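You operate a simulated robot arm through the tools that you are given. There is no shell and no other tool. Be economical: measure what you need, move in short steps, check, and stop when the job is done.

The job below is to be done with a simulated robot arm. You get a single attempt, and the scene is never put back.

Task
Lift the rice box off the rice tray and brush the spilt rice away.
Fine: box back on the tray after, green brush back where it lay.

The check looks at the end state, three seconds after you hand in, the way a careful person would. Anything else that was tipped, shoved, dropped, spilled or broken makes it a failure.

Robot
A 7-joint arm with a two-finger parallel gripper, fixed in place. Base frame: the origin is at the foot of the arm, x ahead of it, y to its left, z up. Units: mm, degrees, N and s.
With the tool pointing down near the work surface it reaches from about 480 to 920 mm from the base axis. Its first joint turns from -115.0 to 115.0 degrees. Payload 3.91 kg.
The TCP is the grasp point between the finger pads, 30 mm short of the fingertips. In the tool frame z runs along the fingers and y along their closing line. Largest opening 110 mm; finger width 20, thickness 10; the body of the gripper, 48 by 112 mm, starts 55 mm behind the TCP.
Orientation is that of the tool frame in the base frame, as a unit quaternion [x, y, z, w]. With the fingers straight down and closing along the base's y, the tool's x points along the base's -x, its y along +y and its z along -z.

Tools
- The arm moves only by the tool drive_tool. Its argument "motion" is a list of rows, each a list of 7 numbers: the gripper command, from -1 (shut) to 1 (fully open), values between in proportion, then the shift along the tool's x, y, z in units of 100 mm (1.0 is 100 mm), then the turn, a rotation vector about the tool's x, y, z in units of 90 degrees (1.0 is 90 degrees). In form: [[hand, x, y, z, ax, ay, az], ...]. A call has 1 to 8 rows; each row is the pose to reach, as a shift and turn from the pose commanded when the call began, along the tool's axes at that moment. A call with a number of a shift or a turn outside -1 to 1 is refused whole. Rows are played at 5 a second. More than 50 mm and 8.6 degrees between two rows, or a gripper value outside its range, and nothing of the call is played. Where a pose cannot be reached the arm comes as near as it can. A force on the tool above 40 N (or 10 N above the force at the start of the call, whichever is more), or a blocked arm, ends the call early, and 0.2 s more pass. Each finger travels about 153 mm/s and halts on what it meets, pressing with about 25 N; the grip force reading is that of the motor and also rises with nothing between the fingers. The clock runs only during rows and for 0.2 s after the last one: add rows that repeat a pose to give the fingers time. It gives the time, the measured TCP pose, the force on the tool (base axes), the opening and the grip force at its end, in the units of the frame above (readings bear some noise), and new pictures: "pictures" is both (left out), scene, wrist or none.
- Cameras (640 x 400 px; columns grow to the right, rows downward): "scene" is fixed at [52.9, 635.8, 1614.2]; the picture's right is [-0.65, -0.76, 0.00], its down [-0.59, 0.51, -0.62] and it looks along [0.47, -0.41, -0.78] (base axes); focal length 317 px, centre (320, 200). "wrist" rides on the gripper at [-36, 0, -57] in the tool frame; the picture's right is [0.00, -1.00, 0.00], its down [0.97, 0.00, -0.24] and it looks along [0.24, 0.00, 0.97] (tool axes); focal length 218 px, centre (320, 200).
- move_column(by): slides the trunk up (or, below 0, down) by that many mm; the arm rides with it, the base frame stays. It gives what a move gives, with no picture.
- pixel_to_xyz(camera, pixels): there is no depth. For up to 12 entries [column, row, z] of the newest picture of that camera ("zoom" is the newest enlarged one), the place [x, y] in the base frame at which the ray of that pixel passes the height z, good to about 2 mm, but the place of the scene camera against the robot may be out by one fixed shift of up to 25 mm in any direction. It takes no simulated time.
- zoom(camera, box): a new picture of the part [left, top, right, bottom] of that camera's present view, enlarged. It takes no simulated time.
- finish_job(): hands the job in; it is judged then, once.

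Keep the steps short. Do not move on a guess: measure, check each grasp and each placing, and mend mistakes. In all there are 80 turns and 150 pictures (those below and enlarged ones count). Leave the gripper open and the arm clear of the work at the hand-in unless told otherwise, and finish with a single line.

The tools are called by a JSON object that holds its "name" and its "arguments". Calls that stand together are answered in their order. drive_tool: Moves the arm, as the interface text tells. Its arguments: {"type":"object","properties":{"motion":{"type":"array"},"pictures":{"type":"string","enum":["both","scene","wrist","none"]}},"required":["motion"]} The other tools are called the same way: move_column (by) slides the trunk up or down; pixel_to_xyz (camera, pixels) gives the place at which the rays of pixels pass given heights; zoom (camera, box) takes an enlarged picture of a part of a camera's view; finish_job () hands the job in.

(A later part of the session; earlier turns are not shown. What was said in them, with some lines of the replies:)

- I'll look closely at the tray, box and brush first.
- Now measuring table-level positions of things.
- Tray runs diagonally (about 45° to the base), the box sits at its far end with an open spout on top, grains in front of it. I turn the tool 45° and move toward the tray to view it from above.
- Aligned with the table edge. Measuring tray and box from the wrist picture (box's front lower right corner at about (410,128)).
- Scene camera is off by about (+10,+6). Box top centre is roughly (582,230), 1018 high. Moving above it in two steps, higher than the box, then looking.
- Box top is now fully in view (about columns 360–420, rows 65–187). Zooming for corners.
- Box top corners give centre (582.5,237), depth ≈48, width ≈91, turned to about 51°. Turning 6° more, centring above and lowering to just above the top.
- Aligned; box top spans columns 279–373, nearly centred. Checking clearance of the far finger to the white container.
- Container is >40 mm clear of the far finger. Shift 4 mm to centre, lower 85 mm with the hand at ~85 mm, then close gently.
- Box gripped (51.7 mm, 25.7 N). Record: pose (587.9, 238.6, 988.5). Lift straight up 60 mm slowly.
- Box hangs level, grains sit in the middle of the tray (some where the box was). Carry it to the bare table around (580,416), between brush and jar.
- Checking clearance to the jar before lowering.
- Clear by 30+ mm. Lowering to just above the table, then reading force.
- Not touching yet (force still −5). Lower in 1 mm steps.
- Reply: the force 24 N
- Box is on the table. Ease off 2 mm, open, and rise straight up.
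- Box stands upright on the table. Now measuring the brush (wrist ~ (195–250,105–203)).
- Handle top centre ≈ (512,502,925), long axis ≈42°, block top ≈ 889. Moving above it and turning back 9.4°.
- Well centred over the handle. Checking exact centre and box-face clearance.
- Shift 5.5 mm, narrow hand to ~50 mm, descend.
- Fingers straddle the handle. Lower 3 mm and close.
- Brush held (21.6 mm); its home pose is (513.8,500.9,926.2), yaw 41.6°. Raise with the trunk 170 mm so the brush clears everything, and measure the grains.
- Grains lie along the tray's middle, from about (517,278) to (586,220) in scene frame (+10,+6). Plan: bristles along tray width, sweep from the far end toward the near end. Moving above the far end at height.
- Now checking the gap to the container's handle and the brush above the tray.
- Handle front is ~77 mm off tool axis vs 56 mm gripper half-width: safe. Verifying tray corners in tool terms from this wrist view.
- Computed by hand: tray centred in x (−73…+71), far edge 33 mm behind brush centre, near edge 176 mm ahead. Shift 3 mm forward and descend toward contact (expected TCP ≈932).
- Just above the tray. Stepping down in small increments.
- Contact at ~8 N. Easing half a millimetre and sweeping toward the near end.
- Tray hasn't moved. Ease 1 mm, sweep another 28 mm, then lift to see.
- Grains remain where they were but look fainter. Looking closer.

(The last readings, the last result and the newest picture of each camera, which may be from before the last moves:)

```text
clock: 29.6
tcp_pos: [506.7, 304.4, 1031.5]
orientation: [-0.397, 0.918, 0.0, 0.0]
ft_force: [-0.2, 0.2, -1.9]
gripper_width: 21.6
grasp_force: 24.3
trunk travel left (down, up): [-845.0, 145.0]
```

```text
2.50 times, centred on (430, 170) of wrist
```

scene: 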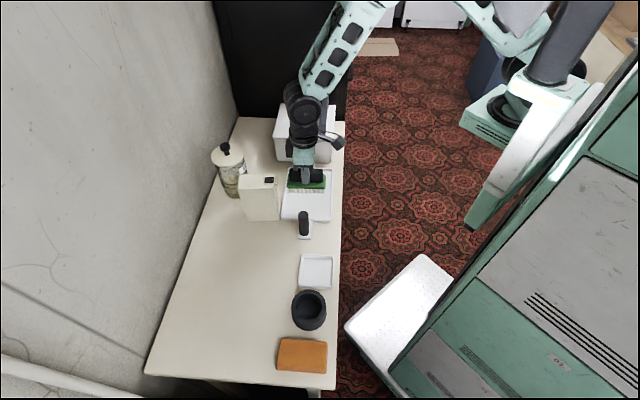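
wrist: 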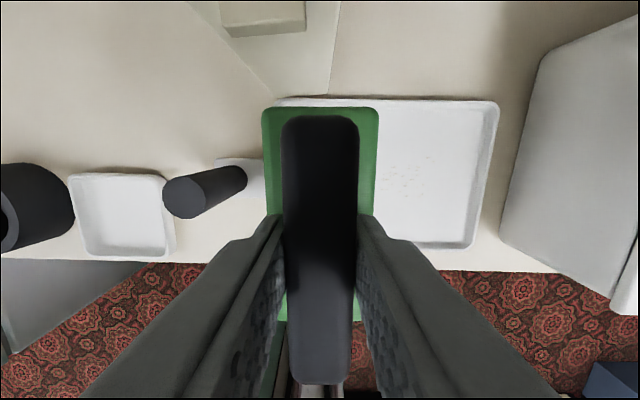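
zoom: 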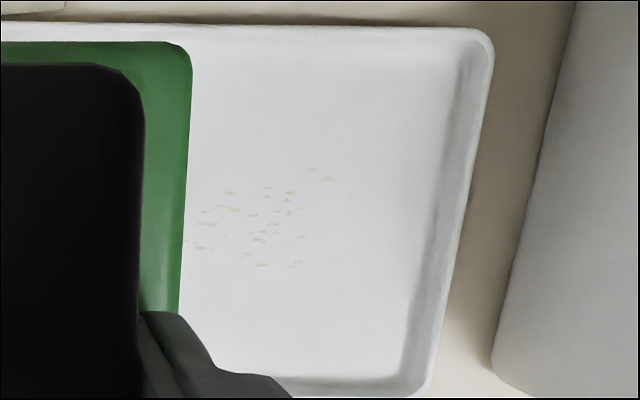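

The rice patch fades with strokes. Continuing scrubbing: down again and back toward the far end.

{"name": "drive_tool", "arguments": {"motion": [[-0.9, 0, -0.05, 0.45, 0, 0, 0], [-0.9, 0, -0.05, 0.85, 0, 0, 0], [-0.9, 0, -0.05, 0.97, 0, 0, 0], [-0.9, 0, -0.05, 0.993, 0, 0, 0], [-0.9, 0, -0.28, 0.993, 0, 0, 0], [-0.9, 0, -0.52, 0.993, 0, 0, 0], [-0.9, 0, -0.76, 0.993, 0, 0, 0], [-0.9, 0, -1, 0.993, 0, 0, 0]], "pictures": "none"}}

{"name": "drive_tool", "arguments": {"motion": [[-0.9, 0, -0.15, 0, 0, 0, 0], [-0.9, 0, -0.28, 0, 0, 0, 0], [-0.9, 0, -0.05, 0, 0, 0, 0], [-0.9, 0, 0.18, 0, 0, 0, 0], [-0.9, 0, 0.41, 0, 0, 0, 0], [-0.9, 0, 0.64, 0, 0, 0, 0], [-0.9, 0, 0.85, 0, 0, 0, 0], [-0.9, 0, 0.98, 0, 0, 0, 0]], "pictures": "scene"}}

{"name": "zoom", "arguments": {"camera": "scene", "box": [270, 150, 350, 230]}}

```text
clock: 31.4
tcp_pos: [582.3, 238.9, 930.7]
orientation: [-0.397, 0.918, 0.001, 0.0]
ft_force: [-0.1, 0.1, -1.1]
gripper_width: 22.0
grasp_force: 25.0
trunk travel left (down, up): [-845.0, 145.0]
```

```text
clock: 33.2
tcp_pos: [509.5, 305.9, 932.3]
orientation: [-0.396, 0.918, 0.0, 0.0]
ft_force: [0.3, -0.4, -2.0]
gripper_width: 22.0
grasp_force: 24.8
trunk travel left (down, up): [-845.0, 145.0]
```

scene: 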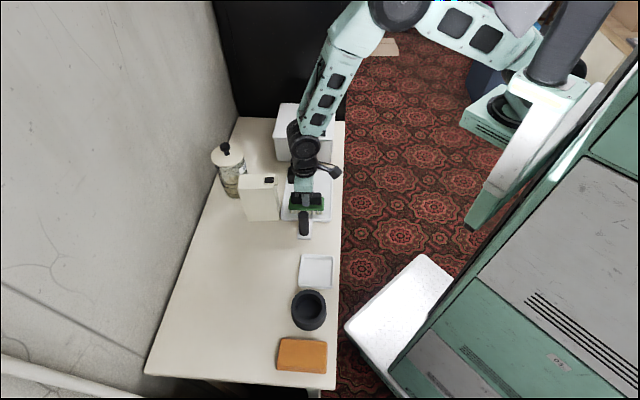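

```text
5.00 times, centred on (310, 190) of scene
```

zoom: 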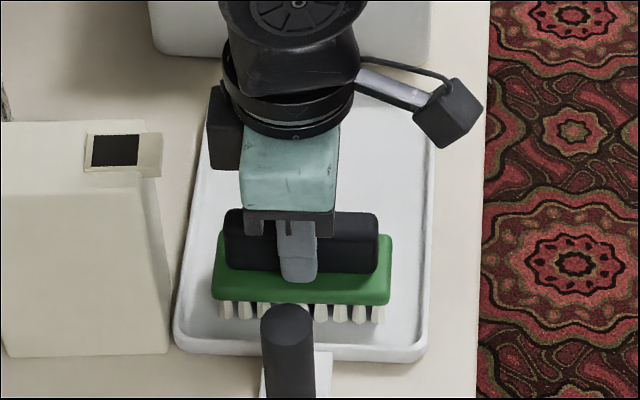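

Force reads ~0, so bristles were barely touching. Press down step by step here.

{"name": "drive_tool", "arguments": {"motion": [[-0.9, 0, -0.02, 0.01, 0, 0, 0], [-0.9, 0, -0.02, 0.015, 0, 0, 0]], "pictures": "none"}}

{"name": "drive_tool", "arguments": {"motion": [[-0.9, 0, 0, 0.005, 0, 0, 0], [-0.9, 0, 0, 0.01, 0, 0, 0]], "pictures": "none"}}

```text
clock: 33.9
tcp_pos: [510.4, 305.5, 931.3]
orientation: [-0.397, 0.918, 0.0, 0.0]
ft_force: [-1.1, 1.4, 3.3]
gripper_width: 21.8
grasp_force: 25.1
trunk travel left (down, up): [-845.0, 145.0]
```

```text
clock: 34.5
tcp_pos: [511.8, 304.5, 932.1]
orientation: [-0.396, 0.918, 0.001, 0.001]
ft_force: [0.9, -0.2, 24.0]
gripper_width: 21.8
grasp_force: 24.7
trunk travel left (down, up): [-845.0, 145.0]
```

Firm contact (24 N). Ease 0.5 mm and sweep to the far end, reading force, then back.

{"name": "drive_tool", "arguments": {"motion": [[-0.9, 0, -0.05, -0.004, 0, 0, 0], [-0.9, 0, -0.2, -0.004, 0, 0, 0], [-0.9, 0, -0.36, -0.004, 0, 0, 0], [-0.9, 0, -0.52, -0.004, 0, 0, 0], [-0.9, 0, -0.68, -0.004, 0, 0, 0], [-0.9, 0, -0.84, -0.004, 0, 0, 0], [-0.9, 0, -1, -0.004, 0, 0, 0]], "pictures": "none"}}

{"name": "drive_tool", "arguments": {"motion": [[-0.9, 0, -0.12, 0, 0, 0, 0], [-0.9, 0, -0.2, 0, 0, 0, 0], [-0.9, 0, -0.05, 0, 0, 0, 0], [-0.9, 0, 0.12, 0, 0, 0, 0], [-0.9, 0, 0.3, 0, 0, 0, 0], [-0.9, 0, 0.5, 0, 0, 0, 0], [-0.9, 0, 0.7, 0, 0, 0, 0], [-0.9, 0, 0.9, 0, 0, 0, 0]], "pictures": "none"}}

```text
clock: 36.0
tcp_pos: [583.5, 232.0, 931.2]
orientation: [-0.396, 0.918, 0.0, 0.0]
ft_force: [-6.3, 5.9, 32.8]
gripper_width: 21.7
grasp_force: 25.1
trunk travel left (down, up): [-845.0, 145.0]
```

```text
clock: 37.9
tcp_pos: [516.4, 293.6, 929.9]
orientation: [-0.397, 0.918, -0.001, 0.001]
ft_force: [5.1, -3.8, 30.6]
gripper_width: 21.5
grasp_force: 25.3
trunk travel left (down, up): [-845.0, 145.0]
```

Good contact both ways. Lift to inspect.

{"name": "drive_tool", "arguments": {"motion": [[-0.9, 0, 0, -0.1, 0, 0, 0], [-0.9, 0, 0.1, -0.5, 0, 0, 0], [-0.9, 0, 0.3, -1, 0, 0, 0]], "pictures": "both"}}

{"name": "zoom", "arguments": {"camera": "wrist", "box": [360, 90, 500, 250]}}

{"name": "zoom", "arguments": {"camera": "scene", "box": [270, 150, 350, 230]}}

```text
refused: row 3 steps farther than a row can; nothing moved
```

```text
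2.50 times, centred on (430, 170) of wrist
```

zoom: 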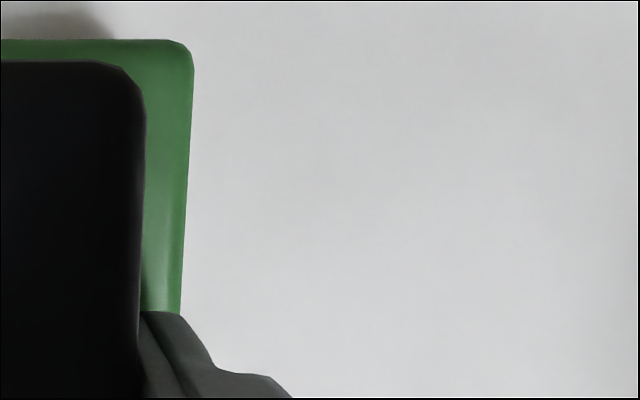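

```text
5.00 times, centred on (310, 190) of scene
```

zoom: 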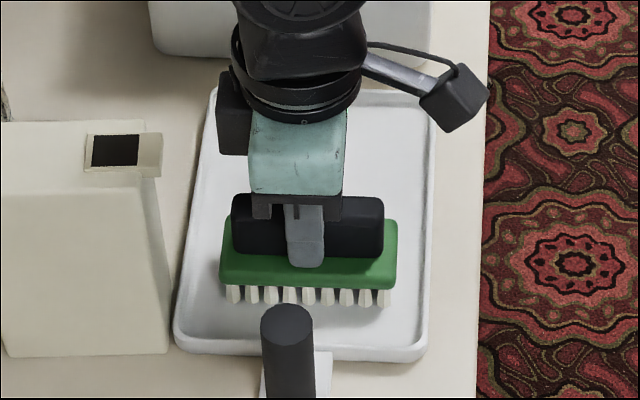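

The visible far part is already clean. Lift (in allowed steps) to see the rest.

{"name": "drive_tool", "arguments": {"motion": [[-0.9, 0, 0, -0.1, 0, 0, 0], [-0.9, 0, 0.05, -0.4, 0, 0, 0], [-0.9, 0, 0.1, -0.7, 0, 0, 0], [-0.9, 0, 0.2, -1, 0, 0, 0]], "pictures": "both"}}

{"name": "zoom", "arguments": {"camera": "wrist", "box": [360, 90, 500, 250]}}

{"name": "zoom", "arguments": {"camera": "scene", "box": [270, 150, 350, 230]}}

```text
clock: 38.9
tcp_pos: [502.7, 309.2, 1030.7]
orientation: [-0.396, 0.918, 0.0, -0.001]
ft_force: [0.6, 0.2, -0.8]
gripper_width: 21.8
grasp_force: 24.6
trunk travel left (down, up): [-845.0, 145.0]
```

scene: 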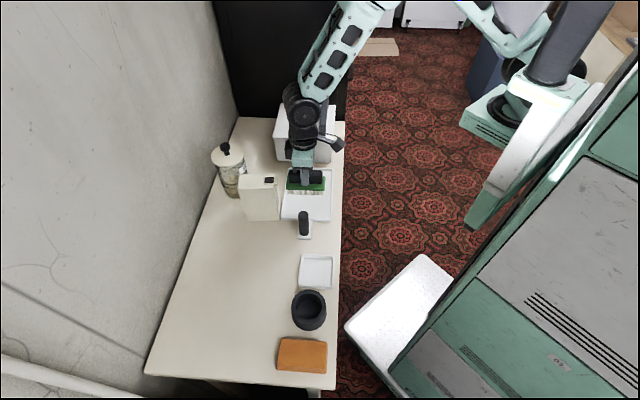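
wrist: 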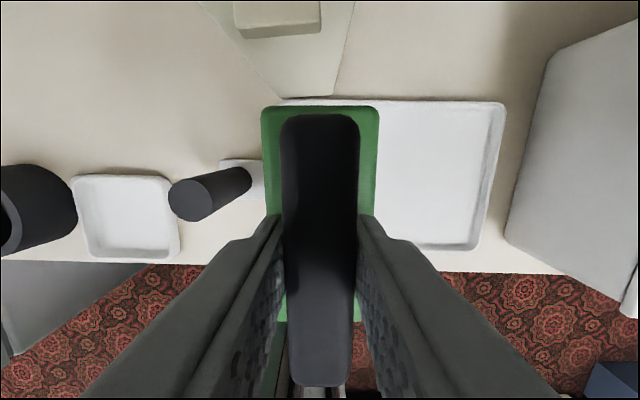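

```text
2.50 times, centred on (430, 170) of wrist
```

zoom: 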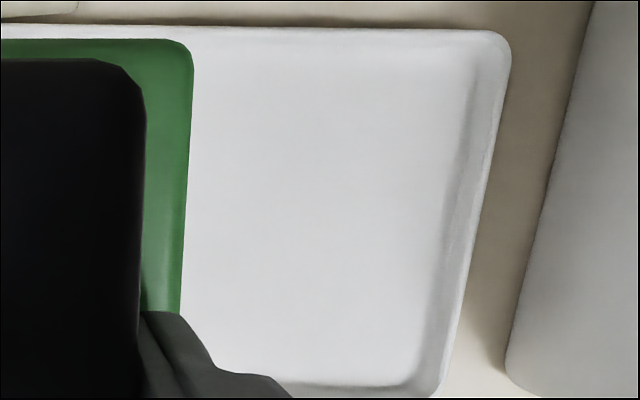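

```text
5.00 times, centred on (310, 190) of scene
```

zoom: 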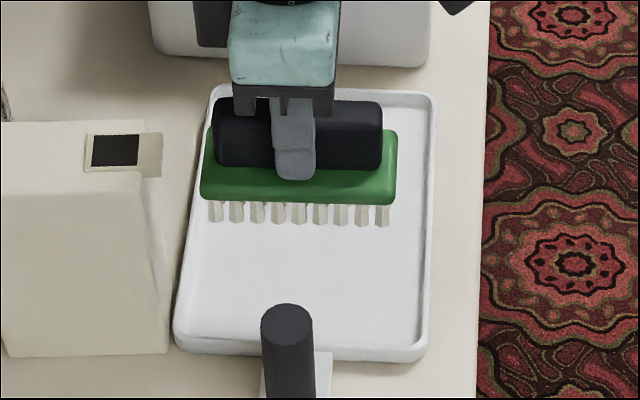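

Tray is clean everywhere, and it has not moved. Raise 70 mm and return the brush to its home.

{"name": "move_column", "arguments": {"by": 70}}

{"name": "drive_tool", "arguments": {"motion": [[-0.9, -0.25, 0.21, 0, 0, 0, 0.014], [-0.9, -0.5, 0.42, 0, 0, 0, 0.028], [-0.9, -0.75, 0.63, 0, 0, 0, 0.042], [-0.9, -1, 0.84, 0, 0, 0, 0.056], [-0.9, -1, 0.84, 0, 0, 0, 0.056]], "pictures": "none"}}

```text
clock: 39.9
tcp_pos: [503.5, 308.4, 1101.6]
orientation: [-0.398, 0.917, 0.0, 0.0]
ft_force: [0.2, -0.9, -0.9]
gripper_width: 21.8
grasp_force: 24.8
trunk travel left (down, up): [-915.0, 75.0]
```

```text
clock: 41.1
tcp_pos: [510.7, 436.9, 1101.4]
orientation: [-0.356, 0.934, 0.0, -0.001]
ft_force: [0.1, 0.2, -1.7]
gripper_width: 21.9
grasp_force: 25.2
trunk travel left (down, up): [-915.0, 75.0]
```

{"name": "drive_tool", "arguments": {"motion": [[-0.9, -0.22, 0.23, 0, 0, 0, 0], [-0.9, -0.45, 0.458, 0, 0, 0, 0], [-0.9, -0.45, 0.458, 0, 0, 0, 0]], "pictures": "none"}}

{"name": "move_column", "arguments": {"by": -160}}

{"name": "zoom", "arguments": {"camera": "scene", "box": [210, 210, 290, 270]}}

```text
clock: 41.9
tcp_pos: [511.8, 501.8, 1101.8]
orientation: [-0.356, 0.935, 0.0, -0.001]
ft_force: [0.0, 0.1, -1.8]
gripper_width: 21.7
grasp_force: 25.0
trunk travel left (down, up): [-915.0, 75.0]
```

```text
clock: 43.8
tcp_pos: [511.7, 502.3, 942.3]
orientation: [-0.357, 0.934, 0.0, 0.001]
ft_force: [0.1, -0.1, -0.9]
gripper_width: 22.0
grasp_force: 24.7
trunk travel left (down, up): [-755.0, 235.0]
```

```text
6.67 times, centred on (250, 240) of scene
```

zoom: 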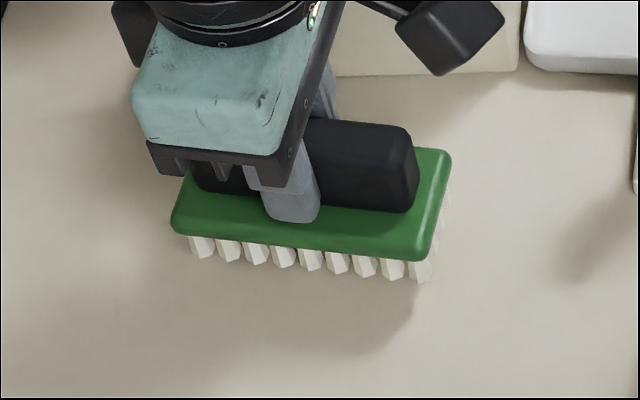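

Hovering ~15 mm above home. Small 2 mm correction and descend.

{"name": "drive_tool", "arguments": {"motion": [[-0.9, 0, -0.02, 0.07, 0, 0, 0], [-0.9, 0, -0.02, 0.12, 0, 0, 0], [-0.9, 0, -0.02, 0.14, 0, 0, 0]], "pictures": "none"}}

{"name": "drive_tool", "arguments": {"motion": [[-0.9, 0, 0, 0.01, 0, 0, 0], [-0.9, 0, 0, 0.015, 0, 0, 0]], "pictures": "none"}}

```text
clock: 44.6
tcp_pos: [513.7, 500.9, 926.6]
orientation: [-0.356, 0.934, 0.0, 0.0]
ft_force: [-0.3, 0.2, -0.9]
gripper_width: 21.7
grasp_force: 25.0
trunk travel left (down, up): [-755.0, 235.0]
```

```text
clock: 45.2
tcp_pos: [514.5, 500.9, 926.1]
orientation: [-0.356, 0.934, 0.0, 0.0]
ft_force: [0.5, 0.0, -0.9]
gripper_width: 21.5
grasp_force: 25.3
trunk travel left (down, up): [-755.0, 235.0]
```

{"name": "drive_tool", "arguments": {"motion": [[-0.9, 0, 0, 0.01, 0, 0, 0], [-0.9, 0, 0, 0.015, 0, 0, 0]], "pictures": "none"}}

{"name": "zoom", "arguments": {"camera": "scene", "box": [210, 210, 290, 270]}}

```text
clock: 45.8
tcp_pos: [512.3, 500.2, 925.8]
orientation: [-0.355, 0.935, 0.001, 0.001]
ft_force: [-0.4, -3.2, 8.9]
gripper_width: 21.8
grasp_force: 25.5
trunk travel left (down, up): [-755.0, 235.0]
```

```text
6.67 times, centred on (250, 240) of scene
```

zoom: 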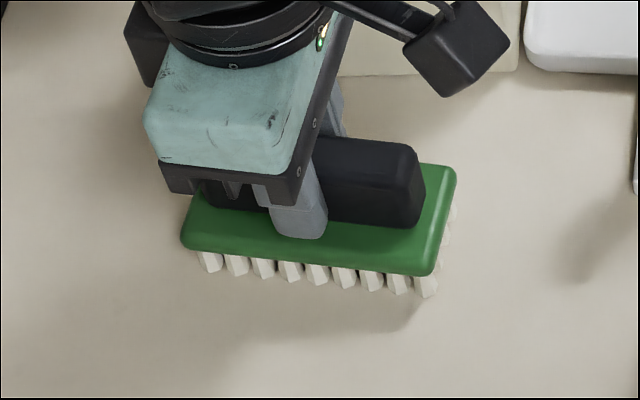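

Brush touches the table and its outline matches the original picture. Open to 50 mm and rise.

{"name": "drive_tool", "arguments": {"motion": [[-0.7, 0, 0, -0.005, 0, 0, 0], [-0.4, 0, 0, -0.005, 0, 0, 0], [-0.1, 0, 0, -0.005, 0, 0, 0], [-0.1, 0, 0, -0.1, 0, 0, 0], [-0.1, 0, 0, -0.4, 0, 0, 0], [-0.1, 0, 0, -0.7, 0, 0, 0], [-0.1, 0, 0, -1, 0, 0, 0]]}}

{"name": "zoom", "arguments": {"camera": "scene", "box": [210, 210, 290, 270]}}

{"name": "move_column", "arguments": {"by": 80}}

```text
clock: 47.4
tcp_pos: [512.1, 501.6, 1026.2]
orientation: [-0.356, 0.935, 0.0, -0.001]
ft_force: [0.0, -0.3, -0.5]
gripper_width: 49.5
grasp_force: 0.0
trunk travel left (down, up): [-755.0, 235.0]
```

scene: 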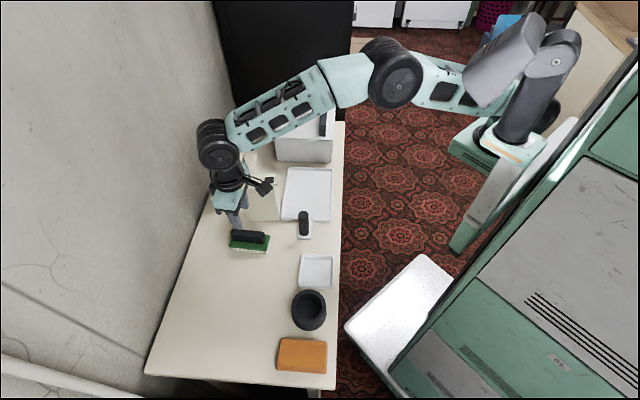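
wrist: 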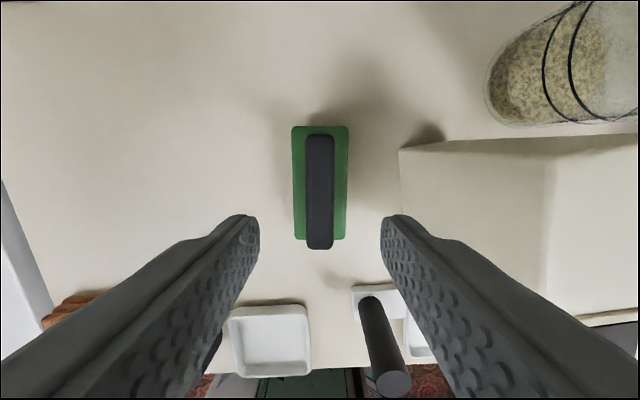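

```text
6.67 times, centred on (250, 240) of scene
```

zoom: 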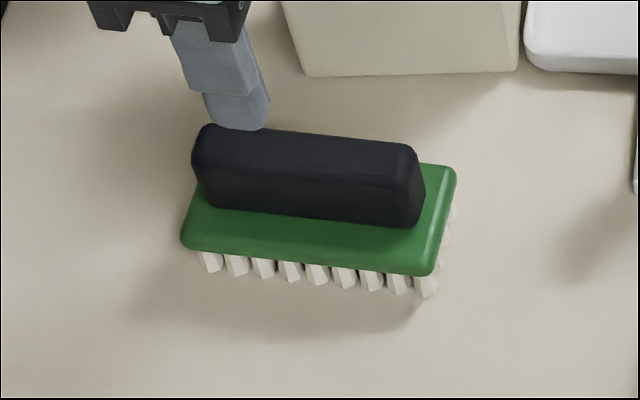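

```text
clock: 48.5
tcp_pos: [512.7, 501.4, 1105.6]
orientation: [-0.355, 0.935, 0.0, 0.001]
ft_force: [-0.3, 0.4, 0.0]
gripper_width: 49.2
grasp_force: 0.0
trunk travel left (down, up): [-835.0, 155.0]
```

Brush is exactly home. Now back above the box, turning to 51.2°, hand to ~82 mm.

{"name": "drive_tool", "arguments": {"motion": [[0.1, 0.01, -0.25, 0, 0, 0, -0.026], [0.3, 0.03, -0.5, 0, 0, 0, -0.052], [0.5, 0.04, -0.75, 0, 0, 0, -0.08], [0.5, 0.055, -1, 0, 0, 0, -0.107], [0.5, 0.055, -1, 0, 0, 0, -0.107]], "pictures": "none"}}

```text
clock: 49.7
tcp_pos: [576.8, 422.0, 1104.9]
orientation: [-0.433, 0.901, 0.0, 0.0]
ft_force: [0.5, -0.2, -0.3]
gripper_width: 82.4
grasp_force: 0.1
trunk travel left (down, up): [-835.0, 155.0]
```

{"name": "drive_tool", "arguments": {"motion": [[0.5, 0.02, -0.074, 0, 0, 0, 0], [0.5, 0.02, -0.074, 0.3, 0, 0, 0], [0.5, 0.02, -0.074, 0.3, 0, 0, 0]], "pictures": "wrist"}}

```text
clock: 50.5
tcp_pos: [581.5, 416.4, 1076.1]
orientation: [-0.433, 0.901, -0.001, 0.001]
ft_force: [-0.3, 0.9, 0.8]
gripper_width: 82.6
grasp_force: 0.1
trunk travel left (down, up): [-835.0, 155.0]
```

wrist: 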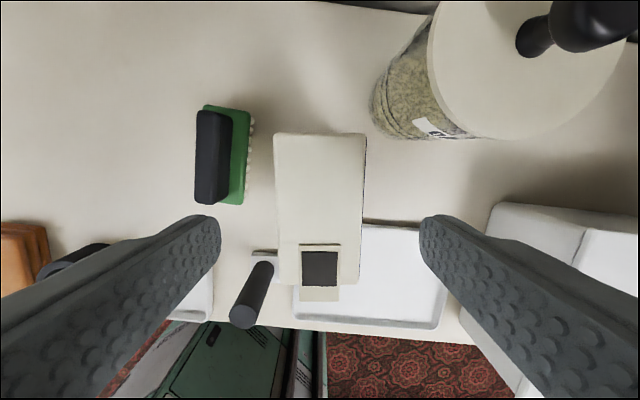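

View matches the release view. Descend 92 mm and grip.

{"name": "drive_tool", "arguments": {"motion": [[0.5, 0, 0, 0.3, 0, 0, 0], [0.5, 0, 0, 0.6, 0, 0, 0], [0.5, 0, 0, 0.92, 0, 0, 0], [0.2, 0, 0, 0.92, 0, 0, 0], [-0.05, 0, 0, 0.92, 0, 0, 0], [-0.3, 0, 0, 0.92, 0, 0, 0], [-0.5, 0, 0, 0.92, 0, 0, 0], [-0.5, 0, 0, 0.92, 0, 0, 0]], "pictures": "none"}}

{"name": "drive_tool", "arguments": {"motion": [[-0.5, 0, 0, -0.1, 0, 0, 0], [-0.5, 0, 0, -0.25, 0, 0, 0], [-0.5, 0, 0, -0.45, 0, 0, 0], [-0.5, 0, 0, -0.65, 0, 0, 0], [-0.5, 0, 0, -0.65, 0, 0, 0]], "pictures": "scene"}}

```text
clock: 52.3
tcp_pos: [579.9, 416.4, 983.5]
orientation: [-0.433, 0.902, 0.0, 0.0]
ft_force: [0.9, -1.8, -0.6]
gripper_width: 51.9
grasp_force: 25.0
trunk travel left (down, up): [-835.0, 155.0]
```

```text
clock: 53.5
tcp_pos: [579.8, 416.8, 1049.4]
orientation: [-0.433, 0.901, 0.0, -0.001]
ft_force: [0.2, -0.3, -5.7]
gripper_width: 51.9
grasp_force: 25.0
trunk travel left (down, up): [-835.0, 155.0]
```

scene: 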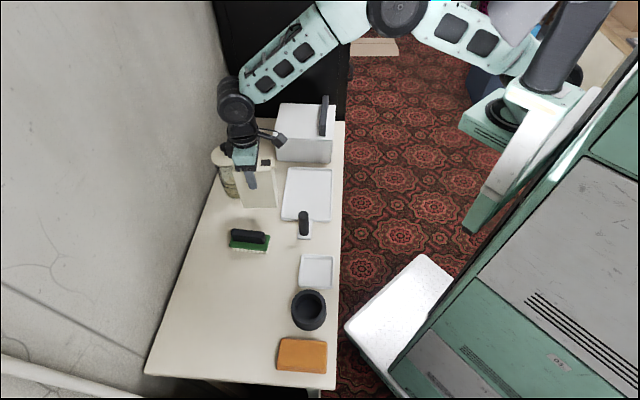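

Box lifted. Tray is clearly clean. Carry back to (587.5,238.5).

{"name": "drive_tool", "arguments": {"motion": [[-0.5, 0.15, -0.13, 0, 0, 0, 0], [-0.5, 0.35, -0.3, 0, 0, 0, 0], [-0.5, 0.6, -0.52, 0, 0, 0, 0], [-0.5, 0.85, -0.74, 0, 0, 0, 0], [-0.5, 1, -0.87, 0, 0, 0, 0], [-0.5, 1, -0.87, 0, 0, 0, 0]], "pictures": "none"}}

{"name": "drive_tool", "arguments": {"motion": [[-0.5, 0.16, -0.14, 0, 0, 0, 0], [-0.5, 0.346, -0.303, 0, 0, 0, 0], [-0.5, 0.346, -0.303, 0, 0, 0, 0], [-0.5, 0.346, -0.303, 0.2, 0, 0, 0], [-0.5, 0.346, -0.303, 0.4, 0, 0, 0], [-0.5, 0.346, -0.303, 0.4, 0, 0, 0]], "pictures": "scene"}}

{"name": "zoom", "arguments": {"camera": "scene", "box": [220, 130, 380, 230]}}

```text
clock: 54.9
tcp_pos: [584.8, 283.4, 1047.9]
orientation: [-0.433, 0.901, 0.0, 0.0]
ft_force: [0.2, -0.2, -4.8]
gripper_width: 52.0
grasp_force: 24.8
trunk travel left (down, up): [-835.0, 155.0]
```

```text
clock: 56.3
tcp_pos: [588.9, 238.8, 1007.2]
orientation: [-0.433, 0.902, 0.0, 0.001]
ft_force: [0.0, -0.1, -5.7]
gripper_width: 51.9
grasp_force: 24.9
trunk travel left (down, up): [-835.0, 155.0]
```

scene: 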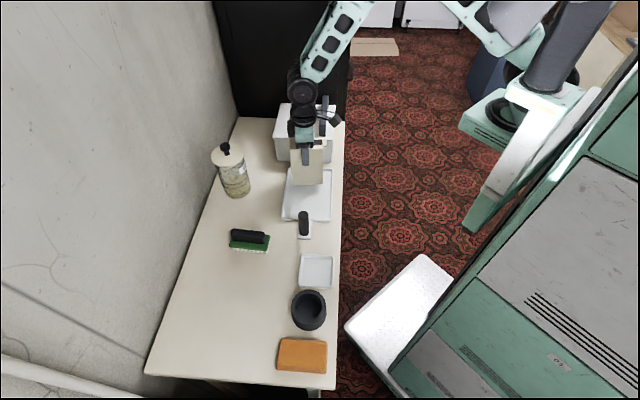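

```text
4.00 times, centred on (300, 180) of scene
```

zoom: 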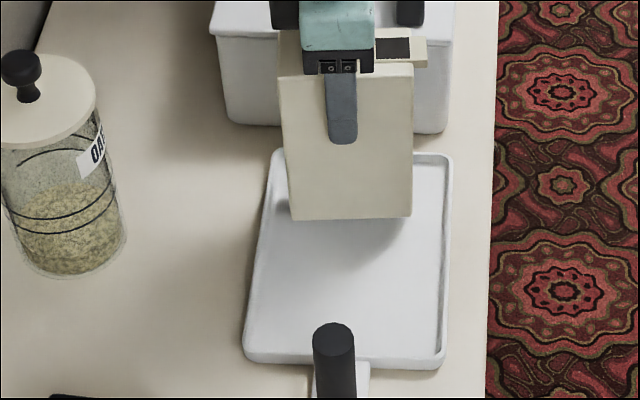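

Over its old spot, tray clean. Lower ~17 mm, then feel for contact.

{"name": "drive_tool", "arguments": {"motion": [[-0.5, 0, 0, 0.1, 0, 0, 0], [-0.5, 0, 0, 0.15, 0, 0, 0], [-0.5, 0, 0, 0.17, 0, 0, 0]], "pictures": "none"}}

{"name": "drive_tool", "arguments": {"motion": [[-0.5, 0, 0, 0.01, 0, 0, 0], [-0.5, 0, 0, 0.018, 0, 0, 0]], "pictures": "none"}}

```text
clock: 57.1
tcp_pos: [587.9, 238.2, 991.0]
orientation: [-0.432, 0.902, 0.001, 0.0]
ft_force: [-0.3, 0.4, -5.7]
gripper_width: 51.8
grasp_force: 25.5
trunk travel left (down, up): [-835.0, 155.0]
```

```text
clock: 57.7
tcp_pos: [588.5, 239.6, 989.3]
orientation: [-0.433, 0.902, -0.001, 0.0]
ft_force: [0.5, -0.4, -5.3]
gripper_width: 52.0
grasp_force: 25.3
trunk travel left (down, up): [-835.0, 155.0]
```

{"name": "drive_tool", "arguments": {"motion": [[-0.5, 0, 0, 0.008, 0, 0, 0], [-0.5, 0, 0, 0.012, 0, 0, 0]], "pictures": "none"}}

```text
clock: 58.3
tcp_pos: [587.5, 237.8, 990.2]
orientation: [-0.433, 0.901, 0.001, 0.001]
ft_force: [0.7, 1.2, 0.0]
gripper_width: 52.0
grasp_force: 25.1
trunk travel left (down, up): [-835.0, 155.0]
```

Contact beginning (force −5.5 → 0). A touch more, then release and rise.

{"name": "drive_tool", "arguments": {"motion": [[-0.5, 0, 0, 0.004, 0, 0, 0], [-0.5, 0, 0, 0.004, 0, 0, 0]], "pictures": "none"}}

{"name": "drive_tool", "arguments": {"motion": [[-0.2, 0, 0, 0, 0, 0, 0], [0.2, 0, 0, 0, 0, 0, 0], [0.5, 0, 0, 0, 0, 0, 0], [0.5, 0, 0, 0, 0, 0, 0], [0.5, 0, 0, -0.25, 0, 0, 0], [0.5, 0, 0, -0.5, 0, 0, 0], [0.5, 0, 0, -0.75, 0, 0, 0], [0.5, 0, 0, -1, 0, 0, 0]]}}

{"name": "move_column", "arguments": {"by": 100}}

```text
clock: 58.9
tcp_pos: [587.1, 239.7, 989.1]
orientation: [-0.433, 0.901, 0.0, 0.001]
ft_force: [0.7, 0.7, 11.6]
gripper_width: 52.0
grasp_force: 25.0
trunk travel left (down, up): [-835.0, 155.0]
```

```text
clock: 60.7
tcp_pos: [588.7, 237.7, 1088.4]
orientation: [-0.432, 0.902, 0.0, 0.001]
ft_force: [-0.4, 1.3, 0.2]
gripper_width: 82.3
grasp_force: 0.1
trunk travel left (down, up): [-835.0, 155.0]
```

scene: 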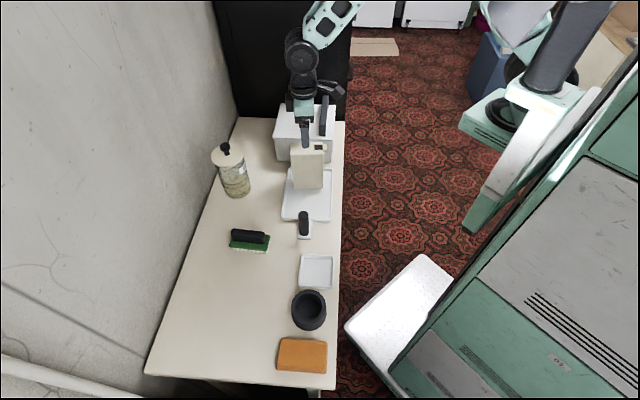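
wrist: 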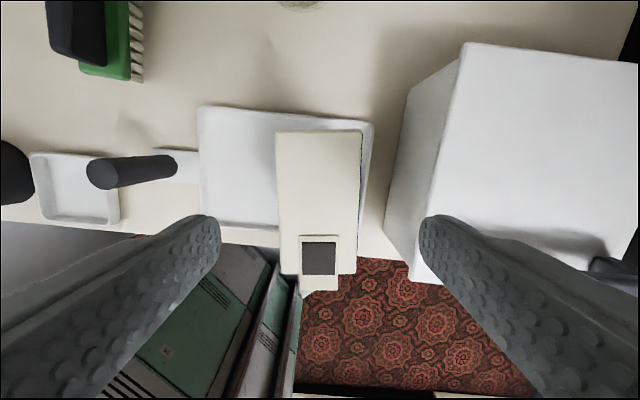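

```text
clock: 62.1
tcp_pos: [587.9, 237.7, 1188.4]
orientation: [-0.433, 0.901, 0.001, 0.0]
ft_force: [-0.9, -0.5, 0.6]
gripper_width: 82.3
grasp_force: 0.0
trunk travel left (down, up): [-935.0, 55.0]
```

Box is standing back on the tray. Open fully, retreat toward the robot side, and take a last look.

{"name": "drive_tool", "arguments": {"motion": [[1, 0.25, 0.2, 0, 0, 0, 0], [1, 0.5, 0.4, 0, 0, 0, 0], [1, 0.75, 0.6, 0, 0, 0, 0], [1, 1, 0.8, 0, 0, 0, 0], [1, 1, 0.8, 0, 0, 0, 0]], "pictures": "scene"}}

{"name": "zoom", "arguments": {"camera": "scene", "box": [260, 130, 350, 230]}}

```text
clock: 63.3
tcp_pos: [462.3, 209.7, 1187.7]
orientation: [-0.434, 0.901, 0.0, -0.001]
ft_force: [0.1, -1.0, 0.0]
gripper_width: 109.7
grasp_force: 0.1
trunk travel left (down, up): [-935.0, 55.0]
```

scene: 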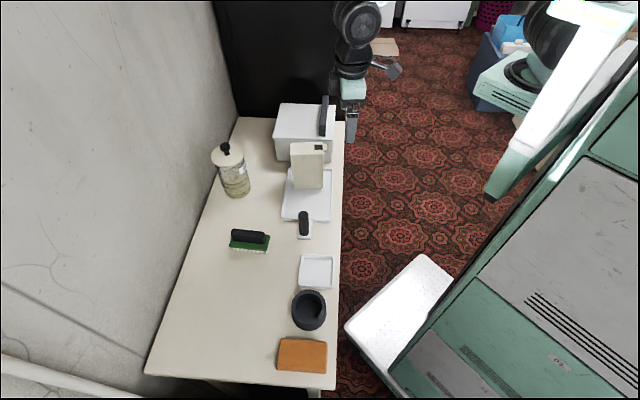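

```text
4.00 times, centred on (305, 180) of scene
```

zoom: 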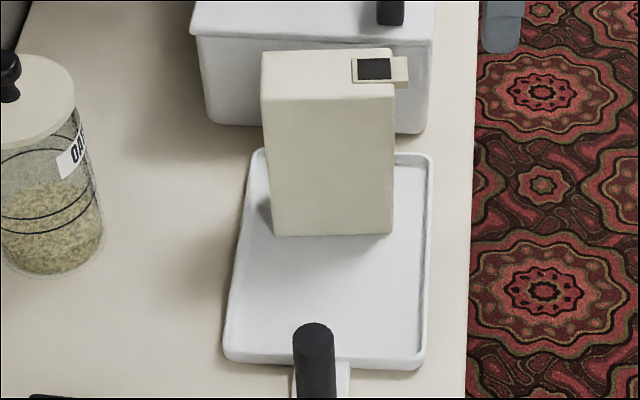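

Tray clean, box back in place, brush home, nothing else moved. Handing in.

{"name": "finish_job", "arguments": {}}

```text
The job is handed in.
```

The spilt rice is brushed off the tray, the rice box is back on it upright, the green brush is back where it lay, and the open gripper is clear of the work.
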